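You operate a simulated robot arm through the tools that you are given. There is no shell and no other tool. Be economical: measure what you need, move in short steps, check, and stop when the job is done.

Carry out the task below with a simulated robot arm. There is one attempt and no reset: what you move stays moved.

JOB
Put the black pilot lamp on top of the blue pad on the top of the check bench.

Only the result counts: the job must be done as asked and must still hold three seconds after the hand-in. Knocking over, shifting, dropping, spilling or breaking anything else fails it.

ROBOT AND FRAMES
A 7-joint arm with a two-finger parallel gripper, fixed in place. Base frame: the origin is at the foot of the arm, x ahead of it, y to its left, z up; the work surface is at about z = 0. Lengths are in m, angles in rad, forces in N, time in s.
With the tool pointing down near the work surface it reaches from about 0.24 to 0.62 m from the base axis. Its first joint turns from -1.152 to 1.152 rad. Payload 2.6 kg.
The TCP is the grasp point between the finger pads, 0.03 m short of the fingertips. In the tool frame z runs along the fingers and y along their closing line. Largest opening 0.094 m; finger width 0.028, thickness 0.01; the body of the gripper, 0.05 by 0.096 m, starts 0.055 m behind the TCP.
Orientation is told as [roll, pitch, yaw] about the base's x, y, z axes, in that order, counted from this pose: with the fingers straight down and closing along the base's y, the tool's x points along the base's -x, its y along +y and its z along -z.

CONTROLS
- The arm moves only by the tool play_rows. Its argument "moves" is a list of rows, each an object of numbers (a shift or turn left out is 0, a gripper value left out holds the last): "dx", "dy", "dz": the shift along the base's x, y, z in units of 150 mm (1.0 is 150 mm); "twist": the turn about the base's z in units of 60 degrees (1.0 is 60 degrees); "claw": the opening, from 0 (shut) to 1 (fully open). In form: [{"dx": .., "dy": .., "dz": .., "twist": .., "claw": ..}, ...]. A call has 1 to 8 rows; each row is the pose to reach, as a shift and turn from the pose commanded when the call began. A call with a number of a shift or a turn outside -1 to 1 is refused whole. Each row takes 0.2 s and may step no farther than 0.05 m and 0.15 rad from the row before; otherwise, or with a gripper value out of range, the whole call is refused. A pose out of reach is approached as far as the arm can. The call stops where the force on the tool passes 40 N (or 10 N more than at its start, if that is more) or the arm is blocked; 0.2 s more then pass. Each finger travels about 0.072 m/s and halts on what it meets, pressing with about 28 N; the grip force reading is that of the motor and also rises with nothing between the fingers. The clock runs only during rows and for 0.2 s after the last one: add rows that repeat a pose to give the fingers time. It gives the time, the measured TCP pose, the force on the tool (base axes), the opening and the grip force at its end, in the units of the frame above (readings bear some noise), and new pictures: "views" is both (left out), scene, wrist or none.
- Cameras (640 x 400 px; columns grow to the right, rows downward): "scene" is fixed at [0.0268, 0.4257, 0.5629]; the picture's right is [-0.85, -0.53, 0.00], its down [-0.31, 0.49, -0.82] and it looks along [0.43, -0.69, -0.58] (base axes); focal length 328 px, centre (320, 200). "wrist" rides on the gripper at [-0.037, 0, -0.058] in the tool frame; the picture's right is [0.00, -1.00, 0.00], its down [0.97, 0.00, -0.24] and it looks along [0.24, 0.00, 0.97] (tool axes); focal length 218 px, centre (320, 200). There is no depth. A picture from a camera that has moved, and an enlarged one, comes with that camera's place and axes in the base frame and with its lens.
- zoom(camera, box): a new picture of the part [left, top, right, bottom] of that camera's present view, enlarged. It takes no simulated time.
- hand_in(): hands the job in; it is judged then, once.

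Go step by step. Nothing tells you positions but the pictures and the camera data: compare them with the known pose of the tool, close in by small moves and look again before you grip or let go. The budget is 90 turns and 170 pictures, counting those below and the enlarged ones. Unless the task says otherwise, let go and move clear before handing in, and close with one line.

The tools are called after "Request:" as a command line: name --argument value ..., lists and objects as JSON in quotes. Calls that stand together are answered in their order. play_rows: Moves the arm, as the interface text tells. Its arguments: {"type":"object","properties":{"moves":{"type":"array"},"views":{"type":"string","enum":["both","scene","wrist","none"]}},"required":["moves"]} The other tools are called the same way: zoom (camera, box) takes an enlarged picture of a part of a camera's view; hand_in () hands the job in.

At the start:

```text
t: 0.0
tcp_pos: [0.4058, -0.1373, 0.3186]
tcp_rot: [0.0, 0.0, 0.001]
force: [0.8, 0.3, -0.1]
width: 0.0939
finger_force: 0.0
```

scene: 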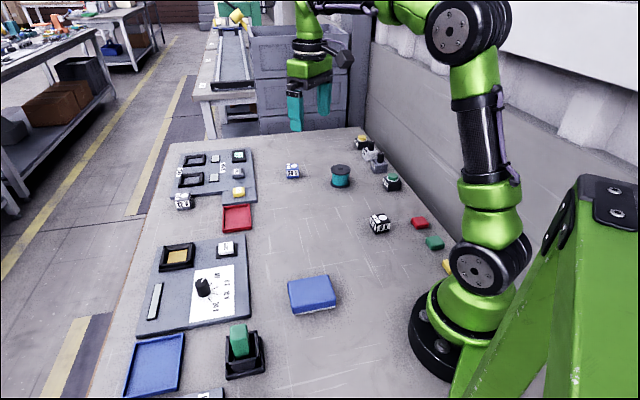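
wrist: 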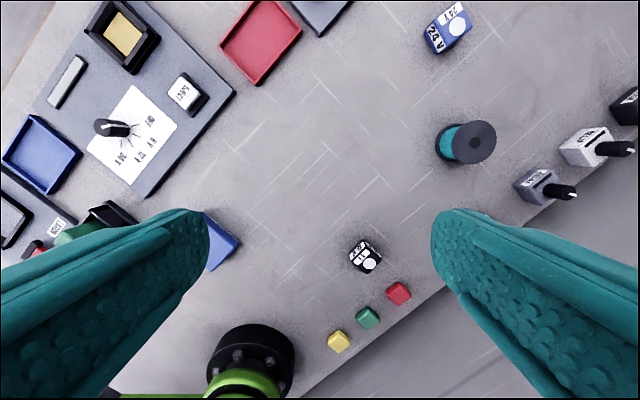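

I see a table with panels, small boxes and several candidate parts; I need to identify the black pilot lamp and the blue pad. I'll zoom in on both cameras.

Request:
zoom --camera "scene" --box '[260, 120, 460, 280]'

Request:
zoom --camera "scene" --box '[110, 230, 350, 400]'

Request:
zoom --camera "scene" --box '[150, 130, 310, 240]'

Request:
zoom --camera "wrist" --box '[310, 200, 450, 360]'

```text
2.50 times, centred on (360, 200) of scene
camera zoom: at [0.0268, 0.4257, 0.5629], right [-0.85, -0.53, 0.0], down [-0.31, 0.49, -0.82], along [0.43, -0.69, -0.58], focal length 821 px, centre (220, 200)
```

zoom: 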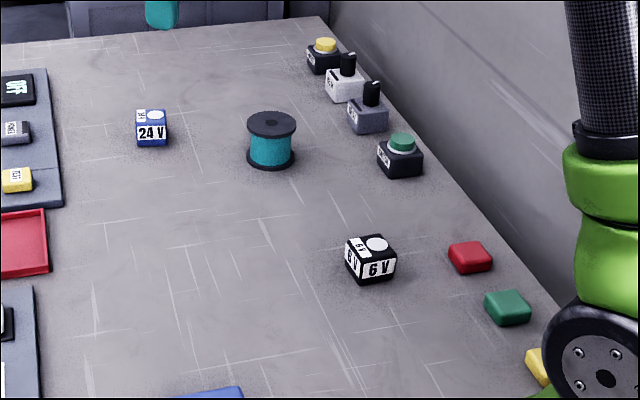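

```text
2.35 times, centred on (230, 315) of scene
camera zoom: at [0.0268, 0.4257, 0.5629], right [-0.85, -0.53, 0.0], down [-0.31, 0.49, -0.82], along [0.43, -0.69, -0.58], focal length 772 px, centre (532, -71)
```

zoom: 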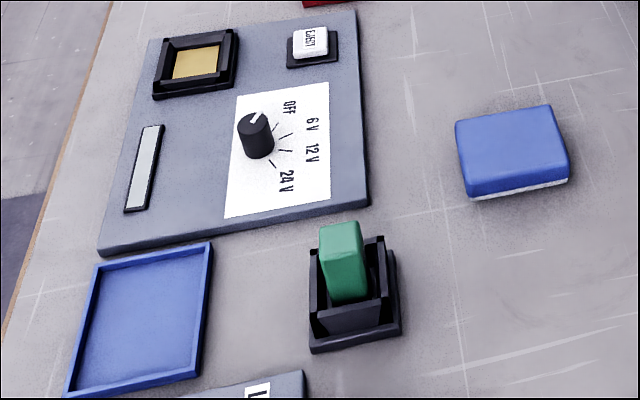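

```text
3.64 times, centred on (230, 185) of scene
camera zoom: at [0.0268, 0.4257, 0.5629], right [-0.85, -0.53, 0.0], down [-0.31, 0.49, -0.82], along [0.43, -0.69, -0.58], focal length 1194 px, centre (647, 254)
```

zoom: 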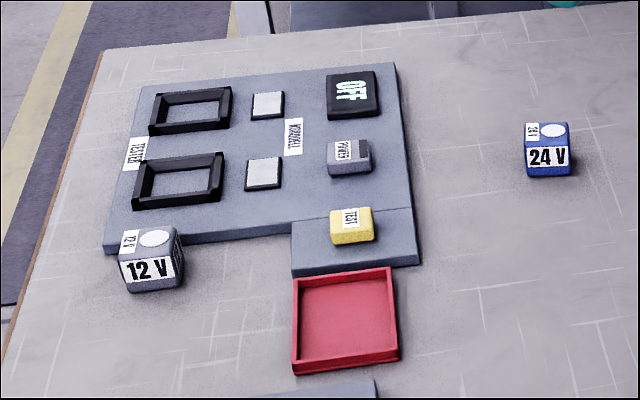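

```text
2.50 times, centred on (380, 280) of wrist
camera zoom: at [0.4413, -0.1385, 0.3762], right [0.0, -1.0, 0.0], down [-0.97, 0.0, 0.24], along [-0.24, 0.0, -0.97], focal length 546 px, centre (170, 0)
```

zoom: 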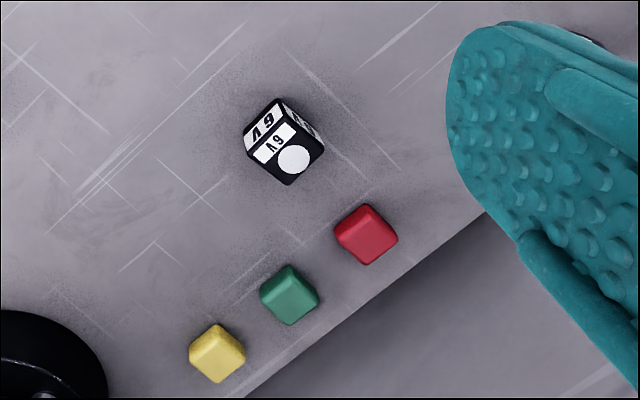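

The black pilot lamp looks like the black "6 V" cube near [0.245, -0.21]; a blue slab is near [0.27, 0.07]. Another panel is cut off at the scene's lower edge, so I look from the left side before deciding on the pad.

Request:
play_rows --moves '[{"dy": 0.33}, {"dy": 0.66}, {"dy": 1.0}]' --views "none"

Request:
play_rows --moves '[{"dy": 0.33}, {"dy": 0.66}, {"dy": 1.0}]' --views "wrist"

```text
refused: row 3 steps farther than a row can; nothing moved
```

```text
refused: row 3 steps farther than a row can; nothing moved
```

The steps were slightly too big (0.34 × 150 mm is over 0.05 m), so I use smaller ones.

Request:
play_rows --moves '[{"dy": 0.33}, {"dy": 0.66}, {"dy": 0.99}]' --views "none"

Request:
play_rows --moves '[{"dy": 0.33}, {"dy": 0.66}, {"dy": 0.99}]' --views "both"

```text
t: 0.8
tcp_pos: [0.4025, 0.0132, 0.3167]
tcp_rot: [0.0, 0.0, -0.001]
force: [0.5, -0.7, 0.0]
width: 0.0939
finger_force: 0.0
```

```text
t: 1.6
tcp_pos: [0.4043, 0.1593, 0.3181]
tcp_rot: [-0.001, 0.002, -0.003]
force: [0.2, 0.7, 0.1]
width: 0.0938
finger_force: 0.0
camera wrist: at [0.4417, 0.1587, 0.3759], right [0.0, -1.0, 0.0], down [-0.97, 0.0, 0.24], along [-0.24, 0.0, -0.97], focal length 218 px, centre (320, 200)
```

scene: 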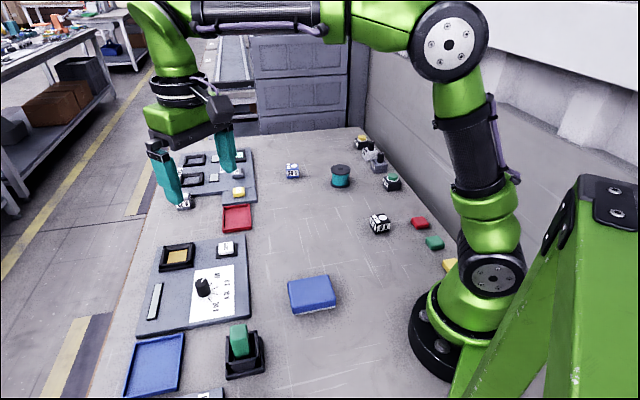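
wrist: 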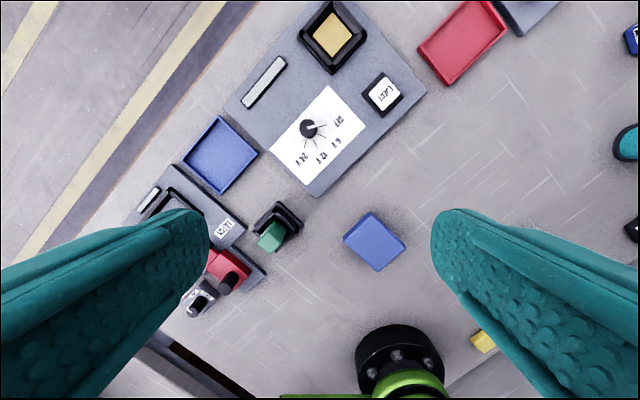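

The pad candidate is the blue slab; I check labels on the far-left panel and the slab.

Request:
zoom --camera "wrist" --box '[120, 160, 420, 340]'

Request:
zoom --camera "scene" --box '[270, 260, 350, 330]'

Request:
zoom --camera "wrist" --box '[180, 0, 520, 200]'

```text
2.13 times, centred on (270, 250) of wrist
camera zoom: at [0.4417, 0.1587, 0.3759], right [0.0, -1.0, 0.0], down [-0.97, 0.0, 0.24], along [-0.24, 0.0, -0.97], focal length 466 px, centre (427, 93)
```

zoom: 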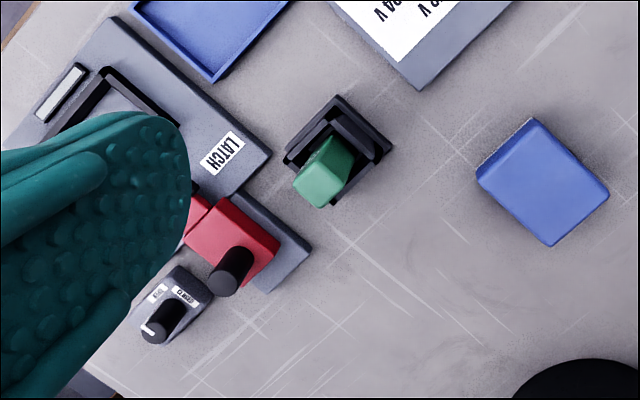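

```text
5.71 times, centred on (310, 295) of scene
camera zoom: at [0.0268, 0.4257, 0.5629], right [-0.85, -0.53, 0.0], down [-0.31, 0.49, -0.82], along [0.43, -0.69, -0.58], focal length 1876 px, centre (377, -343)
```

zoom: 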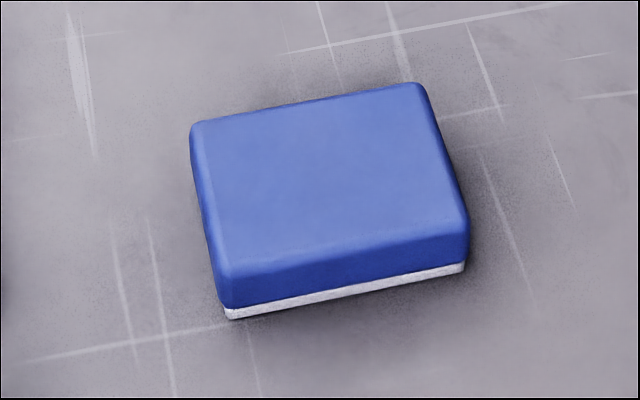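

```text
1.88 times, centred on (350, 100) of wrist
camera zoom: at [0.4417, 0.1587, 0.3759], right [0.0, -1.0, 0.0], down [-0.97, 0.0, 0.24], along [-0.24, 0.0, -0.97], focal length 411 px, centre (264, 388)
```

zoom: 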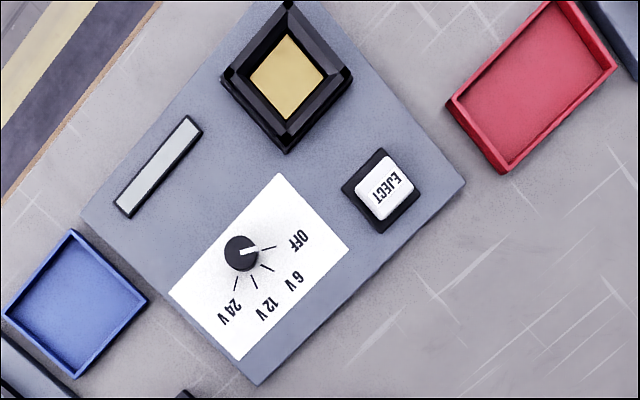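

The blue pad is the slab lying on the bench at about [0.27, 0.07]. Now I go over to the black cube and also check the row of boxes by the wall.

Request:
play_rows --moves '[{"dy": -0.33}, {"dy": -0.66}, {"dy": -0.99}]' --views "none"

Request:
play_rows --moves '[{"dy": -0.33}, {"dy": -0.66}, {"dy": -0.99}]' --views "none"

Request:
play_rows --moves '[{"dx": -0.18, "dy": -0.14, "dz": -0.2}, {"dx": -0.36, "dy": -0.28, "dz": -0.4}, {"dx": -0.53, "dy": -0.43, "dz": -0.6}, {"dx": -0.53, "dy": -0.43, "dz": -0.6}]' --views "both"

Request:
zoom --camera "scene" --box '[330, 120, 430, 200]'

```text
t: 2.4
tcp_pos: [0.4034, 0.0108, 0.3164]
tcp_rot: [0.0, 0.0, 0.003]
force: [0.1, 0.3, 0.0]
width: 0.0941
finger_force: 0.1
```

```text
t: 3.2
tcp_pos: [0.4037, -0.1367, 0.3165]
tcp_rot: [0.0, 0.0, 0.001]
force: [0.3, -0.3, 0.0]
width: 0.0937
finger_force: 0.1
```

```text
t: 4.2
tcp_pos: [0.3233, -0.2029, 0.2271]
tcp_rot: [0.0, 0.001, 0.0]
force: [0.7, 0.5, 0.4]
width: 0.0939
finger_force: 0.1
camera wrist: at [0.3602, -0.2033, 0.2849], right [0.0, -1.0, 0.0], down [-0.97, 0.0, 0.24], along [-0.24, 0.0, -0.97], focal length 218 px, centre (320, 200)
```

scene: 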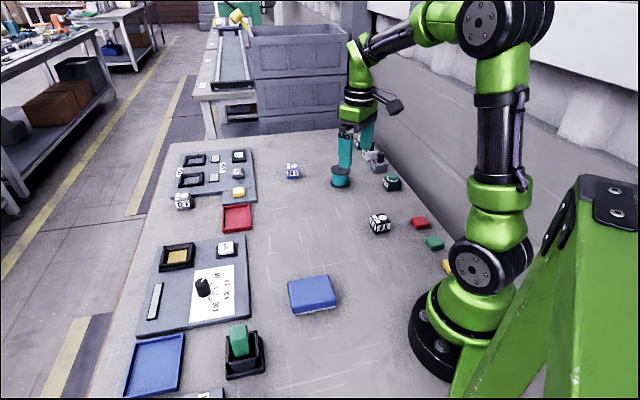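
wrist: 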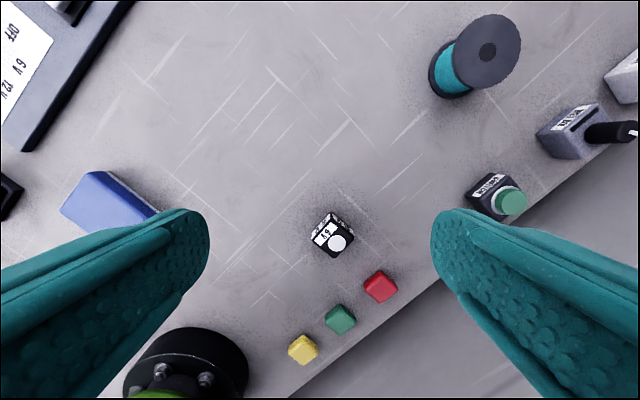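

```text
5.00 times, centred on (380, 160) of scene
camera zoom: at [0.0268, 0.4257, 0.5629], right [-0.85, -0.53, 0.0], down [-0.31, 0.49, -0.82], along [0.43, -0.69, -0.58], focal length 1641 px, centre (20, 400)
```

zoom: 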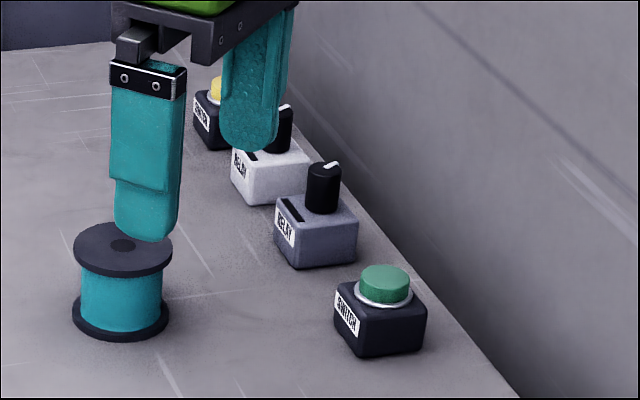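

The wall row is labelled switch/relay, so the black 6 V cube is the lamp. I zoom in to measure its position and yaw.

Request:
zoom --camera "wrist" --box '[280, 190, 400, 310]'

```text
3.33 times, centred on (340, 250) of wrist
camera zoom: at [0.3602, -0.2033, 0.2849], right [0.0, -1.0, 0.0], down [-0.97, 0.0, 0.24], along [-0.24, 0.0, -0.97], focal length 728 px, centre (253, 33)
```

zoom: 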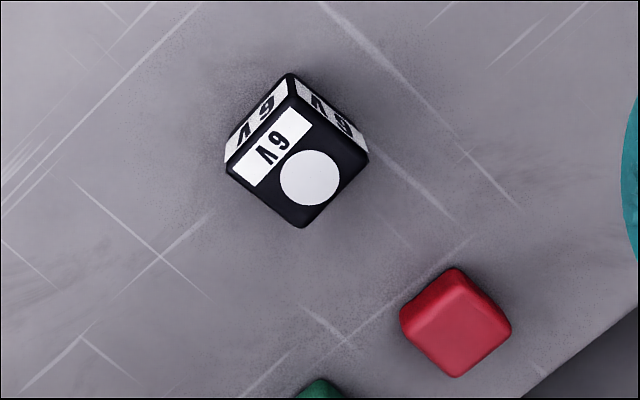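

The lamp cube is about 0.033 m wide, at about [0.246, -0.220] with edges at about 48°. I turn −42° and descend to look again from above.

Request:
play_rows --moves '[{"dx": -0.104, "dy": -0.022, "dz": -0.1, "twist": -0.14}, {"dx": -0.208, "dy": -0.044, "dz": -0.2, "twist": -0.28}, {"dx": -0.311, "dy": -0.066, "dz": -0.3, "twist": -0.42}, {"dx": -0.415, "dy": -0.088, "dz": -0.4, "twist": -0.56}, {"dx": -0.519, "dy": -0.11, "dz": -0.5, "twist": -0.7}, {"dx": -0.519, "dy": -0.11, "dz": -0.5, "twist": -0.7}]' --views "both"

Request:
zoom --camera "wrist" --box '[220, 180, 420, 320]'

```text
t: 5.6
tcp_pos: [0.2472, -0.2191, 0.1537]
tcp_rot: [-0.001, 0.0, -0.736]
force: [-0.5, 0.5, 0.0]
width: 0.094
finger_force: 0.1
camera wrist: at [0.2744, -0.2446, 0.2122], right [-0.67, -0.74, 0.0], down [-0.72, 0.65, 0.24], along [-0.18, 0.16, -0.97], focal length 218 px, centre (320, 200)
```

scene: 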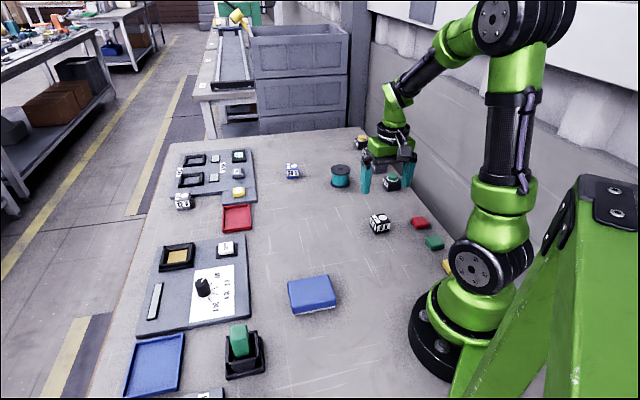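
wrist: 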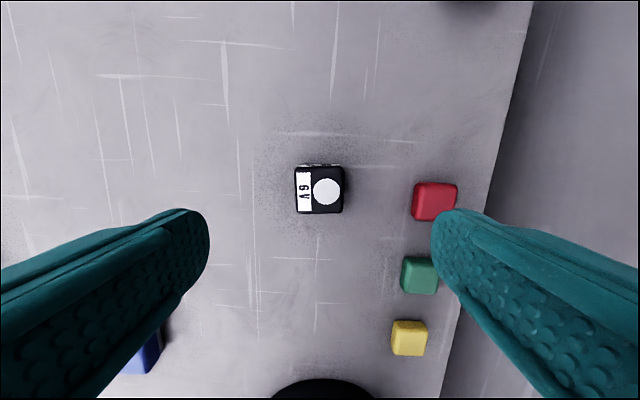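

```text
2.86 times, centred on (320, 250) of wrist
camera zoom: at [0.2744, -0.2446, 0.2122], right [-0.67, -0.74, 0.0], down [-0.72, 0.65, 0.24], along [-0.18, 0.16, -0.97], focal length 624 px, centre (320, 57)
```

zoom: 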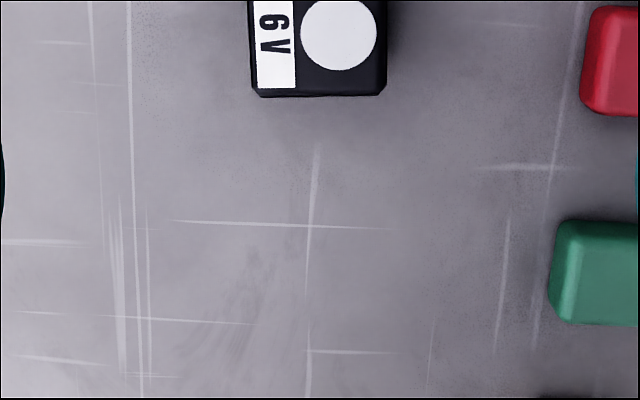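

The lamp is centred under the tool and aligned with the fingers. I descend to z ≈ 0.037 with the fingers open.

Request:
play_rows --moves '[{"dz": -0.25}, {"dz": -0.45}, {"dx": -0.003, "dy": -0.004, "dz": -0.6}, {"dx": -0.003, "dy": -0.004, "dz": -0.7}, {"dx": -0.003, "dy": -0.004, "dz": -0.775}, {"dx": -0.003, "dy": -0.004, "dz": -0.775}]' --views "both"

Request:
zoom --camera "scene" --box '[330, 170, 450, 260]'

```text
t: 7.0
tcp_pos: [0.2475, -0.2198, 0.0357]
tcp_rot: [0.0, -0.001, -0.732]
force: [-0.1, -0.3, 0.2]
width: 0.0943
finger_force: 0.2
camera wrist: at [0.2749, -0.2454, 0.0942], right [-0.67, -0.74, 0.0], down [-0.72, 0.65, 0.24], along [-0.18, 0.16, -0.97], focal length 218 px, centre (320, 200)
```

scene: 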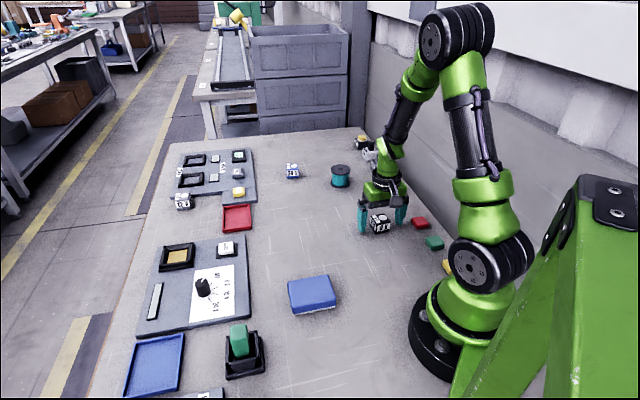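
wrist: 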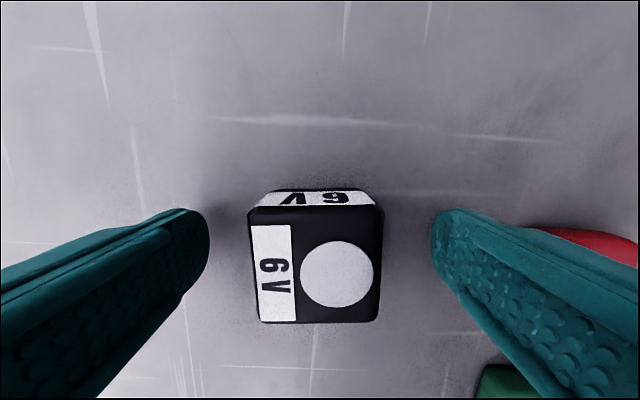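

```text
4.44 times, centred on (390, 215) of scene
camera zoom: at [0.0268, 0.4257, 0.5629], right [-0.85, -0.53, 0.0], down [-0.31, 0.49, -0.82], along [0.43, -0.69, -0.58], focal length 1459 px, centre (9, 133)
```

zoom: 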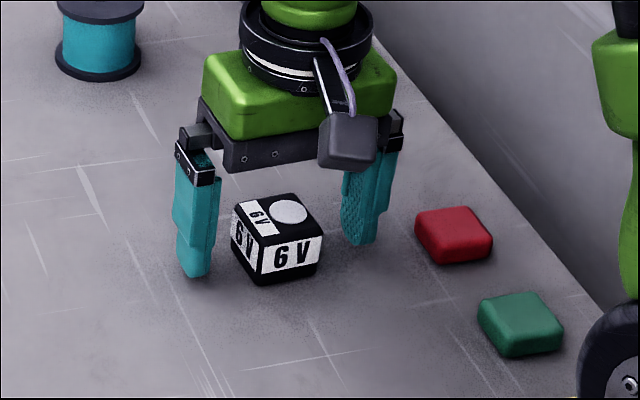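

The lamp sits between the fingers, nearly centred. I close the gripper.

Request:
play_rows --moves '[{"claw": 0.6}, {"claw": 0.5}, {"claw": 0.3}, {"claw": 0.0}, {"claw": 0.0}, {"claw": 0.0}]' --views "wrist"

```text
t: 8.4
tcp_pos: [0.2466, -0.2199, 0.0347]
tcp_rot: [-0.001, -0.003, -0.732]
force: [-0.8, 0.3, 0.1]
width: 0.0436
finger_force: 27.4
camera wrist: at [0.275, -0.2454, 0.0943], right [-0.67, -0.74, 0.0], down [-0.72, 0.65, 0.24], along [-0.18, 0.16, -0.97], focal length 218 px, centre (320, 200)
```

wrist: 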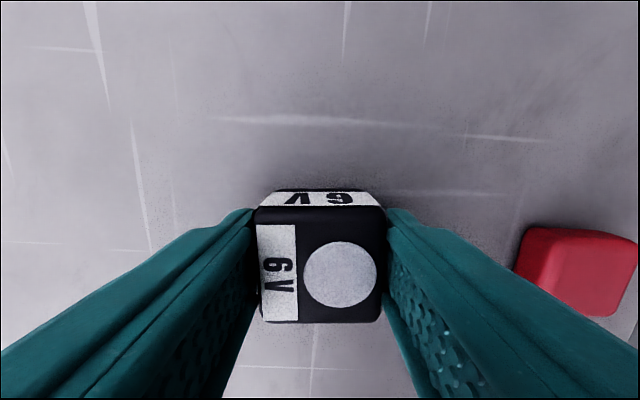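

The lamp is held (opening 0.0436). I lift and carry it toward the pad at about [0.276, 0.062], stopping a bit short to re-measure the pad.

Request:
play_rows --moves '[{"dz": 0.1}, {"dz": 0.3}, {"dz": 0.55}, {"dz": 0.8}, {"dz": 0.99}]' --views "scene"

Request:
play_rows --moves '[{"dx": 0.05, "dy": 0.25}, {"dx": 0.1, "dy": 0.5}, {"dx": 0.15, "dy": 0.75}, {"dx": 0.2, "dy": 0.98}]' --views "both"

```text
t: 9.6
tcp_pos: [0.2457, -0.2195, 0.1881]
tcp_rot: [-0.001, 0.001, -0.733]
force: [0.4, -0.6, -1.4]
width: 0.0433
finger_force: 27.9
```

scene: 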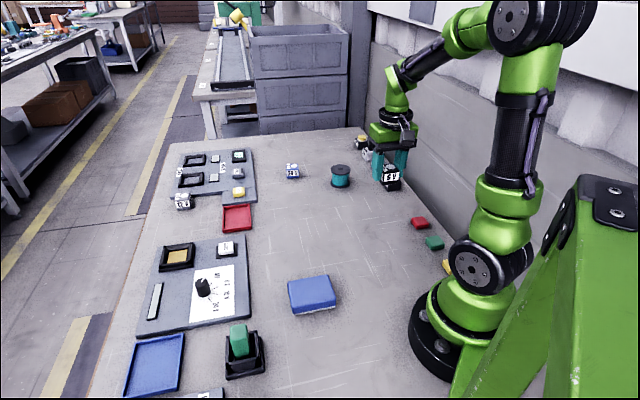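

```text
t: 10.6
tcp_pos: [0.2756, -0.074, 0.186]
tcp_rot: [0.0, 0.0, -0.733]
force: [-0.1, 0.0, -1.1]
width: 0.0437
finger_force: 27.9
camera wrist: at [0.3039, -0.0985, 0.2436], right [-0.67, -0.74, 0.0], down [-0.72, 0.65, 0.24], along [-0.18, 0.16, -0.97], focal length 218 px, centre (320, 200)
```

scene: 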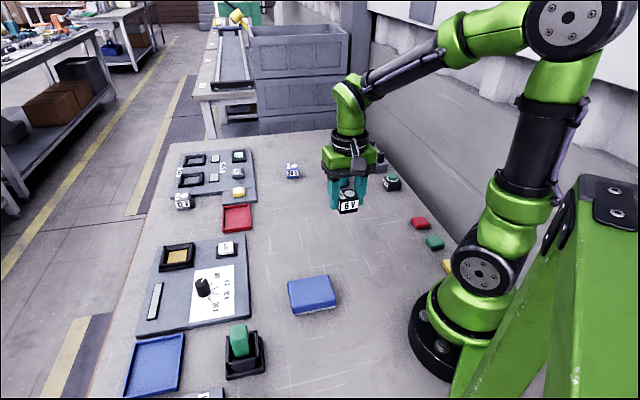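
wrist: 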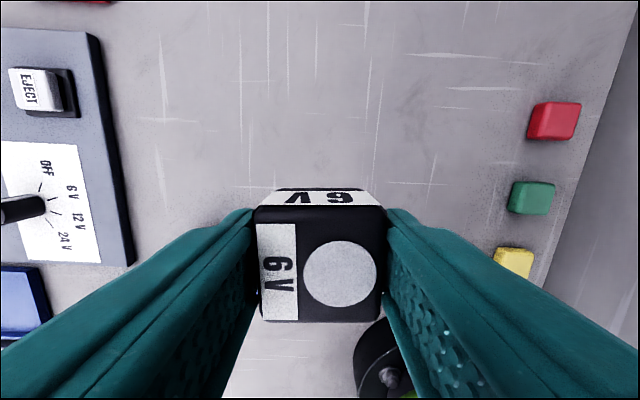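

The pad is hidden behind the left finger; I continue to above the pad, where its far edge and sides should show above the lamp in the picture.

Request:
play_rows --moves '[{"dy": 0.25}, {"dy": 0.5}, {"dy": 0.75}, {"dy": 0.91}, {"dy": 0.91}]' --views "both"

Request:
zoom --camera "wrist" --box '[200, 90, 440, 240]'

```text
t: 11.8
tcp_pos: [0.2745, 0.064, 0.1858]
tcp_rot: [0.002, -0.001, -0.734]
force: [0.1, 0.4, -1.2]
width: 0.0436
finger_force: 28.5
camera wrist: at [0.3032, 0.0386, 0.2433], right [-0.67, -0.74, 0.0], down [-0.72, 0.65, 0.24], along [-0.18, 0.16, -0.97], focal length 218 px, centre (320, 200)
```

scene: 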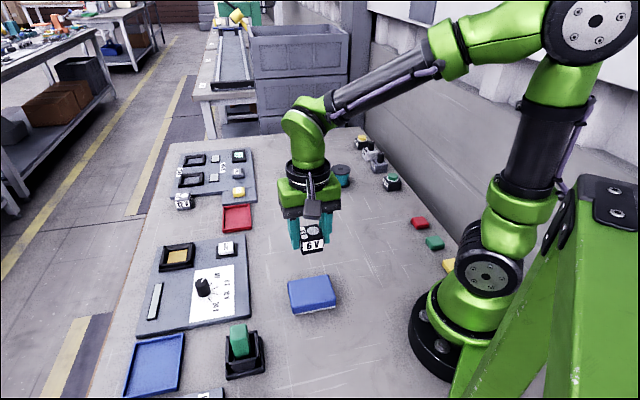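
wrist: 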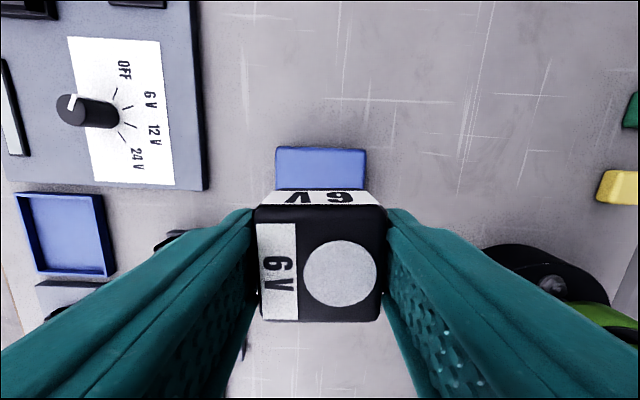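

```text
2.67 times, centred on (320, 165) of wrist
camera zoom: at [0.3032, 0.0386, 0.2433], right [-0.67, -0.74, 0.0], down [-0.72, 0.65, 0.24], along [-0.18, 0.16, -0.97], focal length 582 px, centre (320, 293)
```

zoom: 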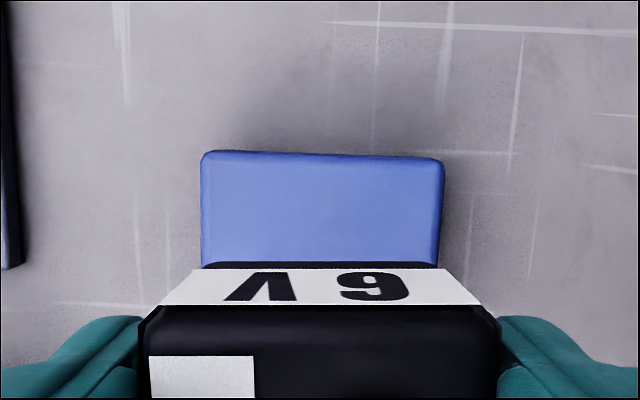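

The lamp is centred over the pad to within a few mm and aligned. I descend to about 2 cm above the pad and look.

Request:
play_rows --moves '[{"dz": -0.25}, {"dz": -0.45}, {"dz": -0.6}, {"dz": -0.7}, {"dz": -0.74}, {"dz": -0.74}]' --views "both"

Request:
zoom --camera "scene" --box '[260, 230, 380, 320]'

```text
t: 13.2
tcp_pos: [0.2769, 0.0626, 0.0736]
tcp_rot: [0.0, -0.001, -0.733]
force: [-0.2, 0.1, 0.2]
width: 0.0437
finger_force: 28.3
camera wrist: at [0.305, 0.0378, 0.1318], right [-0.67, -0.74, 0.0], down [-0.72, 0.65, 0.24], along [-0.18, 0.16, -0.97], focal length 218 px, centre (320, 200)
```

scene: 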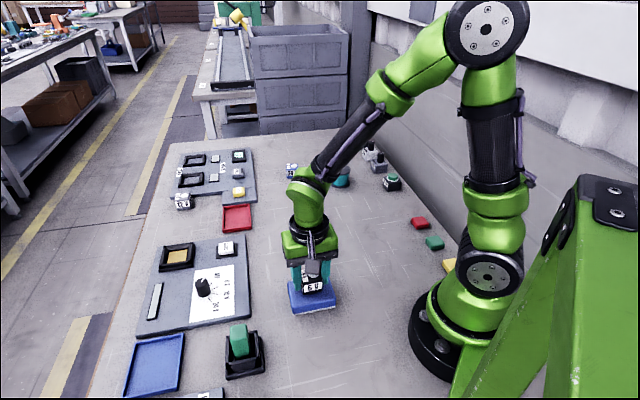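
wrist: 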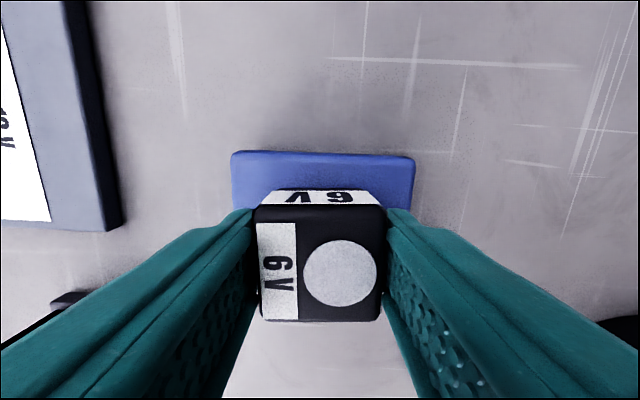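

```text
4.44 times, centred on (320, 275) of scene
camera zoom: at [0.0268, 0.4257, 0.5629], right [-0.85, -0.53, 0.0], down [-0.31, 0.49, -0.82], along [0.43, -0.69, -0.58], focal length 1459 px, centre (320, -133)
```

zoom: 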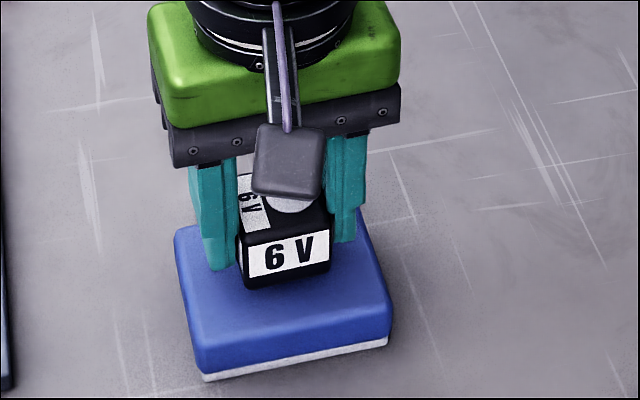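

The lamp is about 2 cm above the centre of the pad. I lower in small steps watching the force.

Request:
play_rows --moves '[{"dz": -0.02}, {"dz": -0.04}, {"dz": -0.06}, {"dz": -0.075}, {"dz": -0.075}]' --views "scene"

Request:
zoom --camera "scene" --box '[270, 250, 350, 320]'

```text
t: 14.4
tcp_pos: [0.2785, 0.064, 0.0656]
tcp_rot: [0.002, -0.001, -0.733]
force: [-2.2, -2.7, 23.8]
width: 0.0436
finger_force: 27.8
```

scene: 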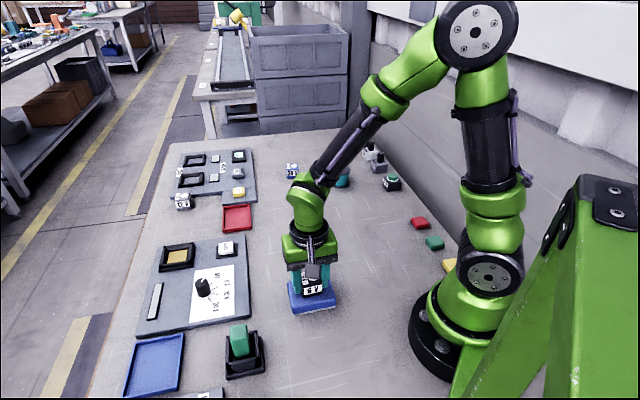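

```text
5.71 times, centred on (310, 285) of scene
camera zoom: at [0.0267, 0.4257, 0.5629], right [-0.85, -0.53, 0.0], down [-0.31, 0.49, -0.82], along [0.43, -0.69, -0.58], focal length 1876 px, centre (377, -286)
```

zoom: 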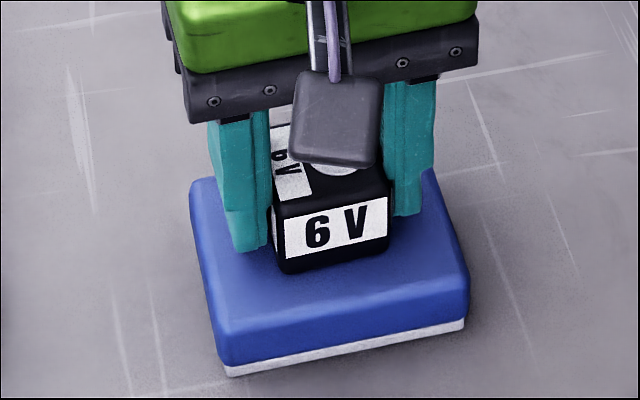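

The lamp is on the pad (about 24 N contact). I relieve the pressure a little, then open.

Request:
play_rows --moves '[{"dz": 0.01}, {"dz": 0.02}, {"dz": 0.02}]' --views "none"

```text
t: 15.2
tcp_pos: [0.2752, 0.0628, 0.0669]
tcp_rot: [-0.002, 0.001, -0.734]
force: [-0.2, 1.5, -0.7]
width: 0.0435
finger_force: 28.0
```

The pressure is gone, with the lamp at most a hair above the pad; I open gently and look.

Request:
play_rows --moves '[{"dz": -0.005}, {"dz": -0.005, "claw": 0.5}, {"dz": -0.005, "claw": 0.6}, {"dz": -0.005, "claw": 0.75}, {"dz": -0.005, "claw": 0.75}]' --views "both"

```text
t: 16.4
tcp_pos: [0.2757, 0.0637, 0.0655]
tcp_rot: [0.0, -0.001, -0.732]
force: [0.0, -0.3, 0.4]
width: 0.0706
finger_force: 0.1
camera wrist: at [0.3038, 0.0386, 0.1239], right [-0.67, -0.74, 0.0], down [-0.72, 0.65, 0.24], along [-0.18, 0.16, -0.97], focal length 218 px, centre (320, 200)
```

scene: 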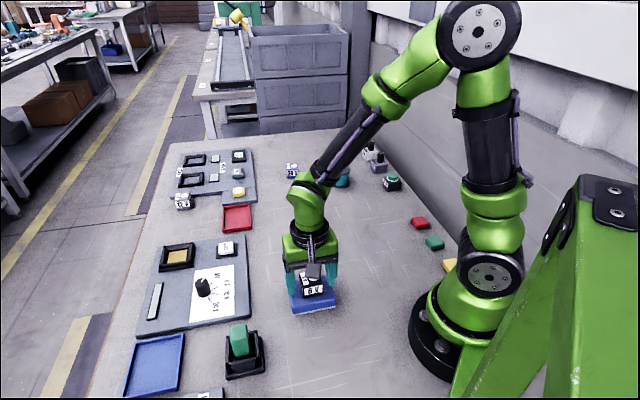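
wrist: 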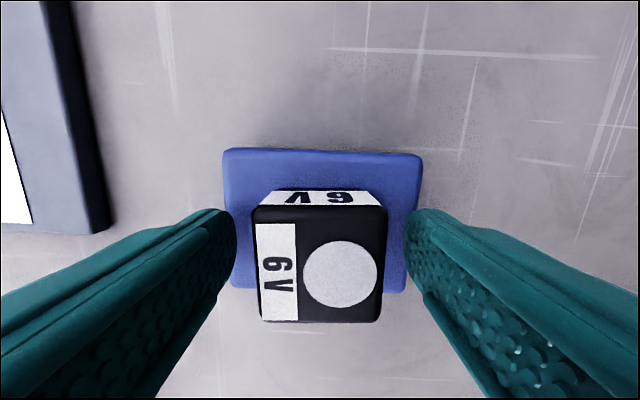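

The lamp stands on the pad, released and clear of the fingers. I rise straight up and check.

Request:
play_rows --moves '[{"dz": 0.1}, {"dz": 0.3}, {"dz": 0.6}, {"dz": 0.9}, {"dz": 0.9}]' --views "both"

Request:
zoom --camera "scene" --box '[270, 240, 350, 320]'

```text
t: 17.6
tcp_pos: [0.2764, 0.0644, 0.2031]
tcp_rot: [0.001, -0.001, -0.734]
force: [0.2, -0.2, -0.2]
width: 0.0706
finger_force: 0.0
camera wrist: at [0.3052, 0.0386, 0.2608], right [-0.67, -0.74, 0.0], down [-0.72, 0.65, 0.24], along [-0.18, 0.16, -0.97], focal length 218 px, centre (320, 200)
```

scene: 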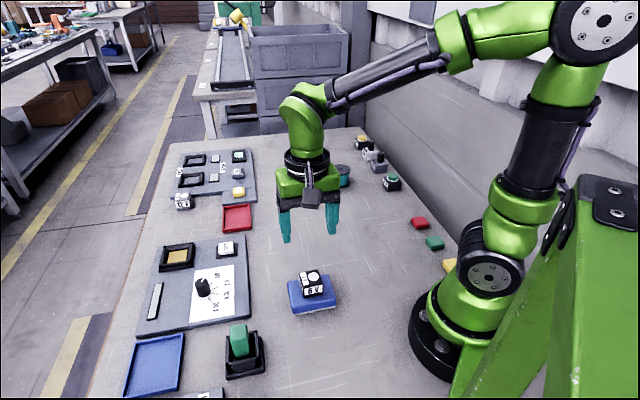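
wrist: 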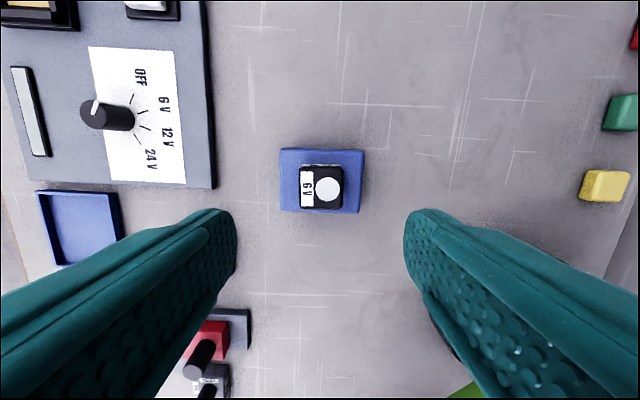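

```text
5.00 times, centred on (310, 280) of scene
camera zoom: at [0.0268, 0.4257, 0.5629], right [-0.85, -0.53, 0.0], down [-0.31, 0.49, -0.82], along [0.43, -0.69, -0.58], focal length 1641 px, centre (370, -200)
```

zoom: 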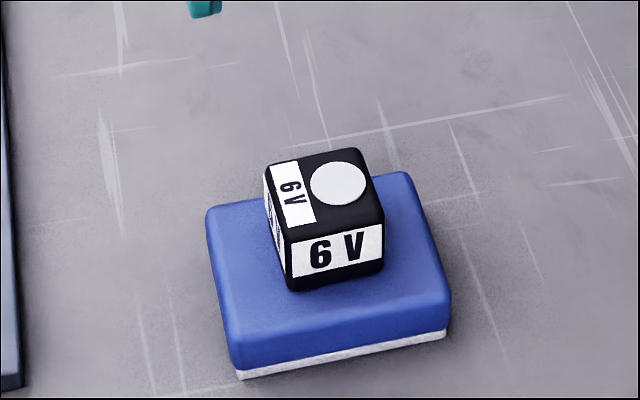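

The black lamp stands upright and centred on the blue pad, nothing else has moved, and the gripper is clear, so I hand in.

Request:
hand_in

```text
The job is handed in.
```

The black 6 V pilot lamp is standing upright near the centre of the blue pad on the bench top; the gripper is clear, nothing else appears to have moved, and the job is handed in.
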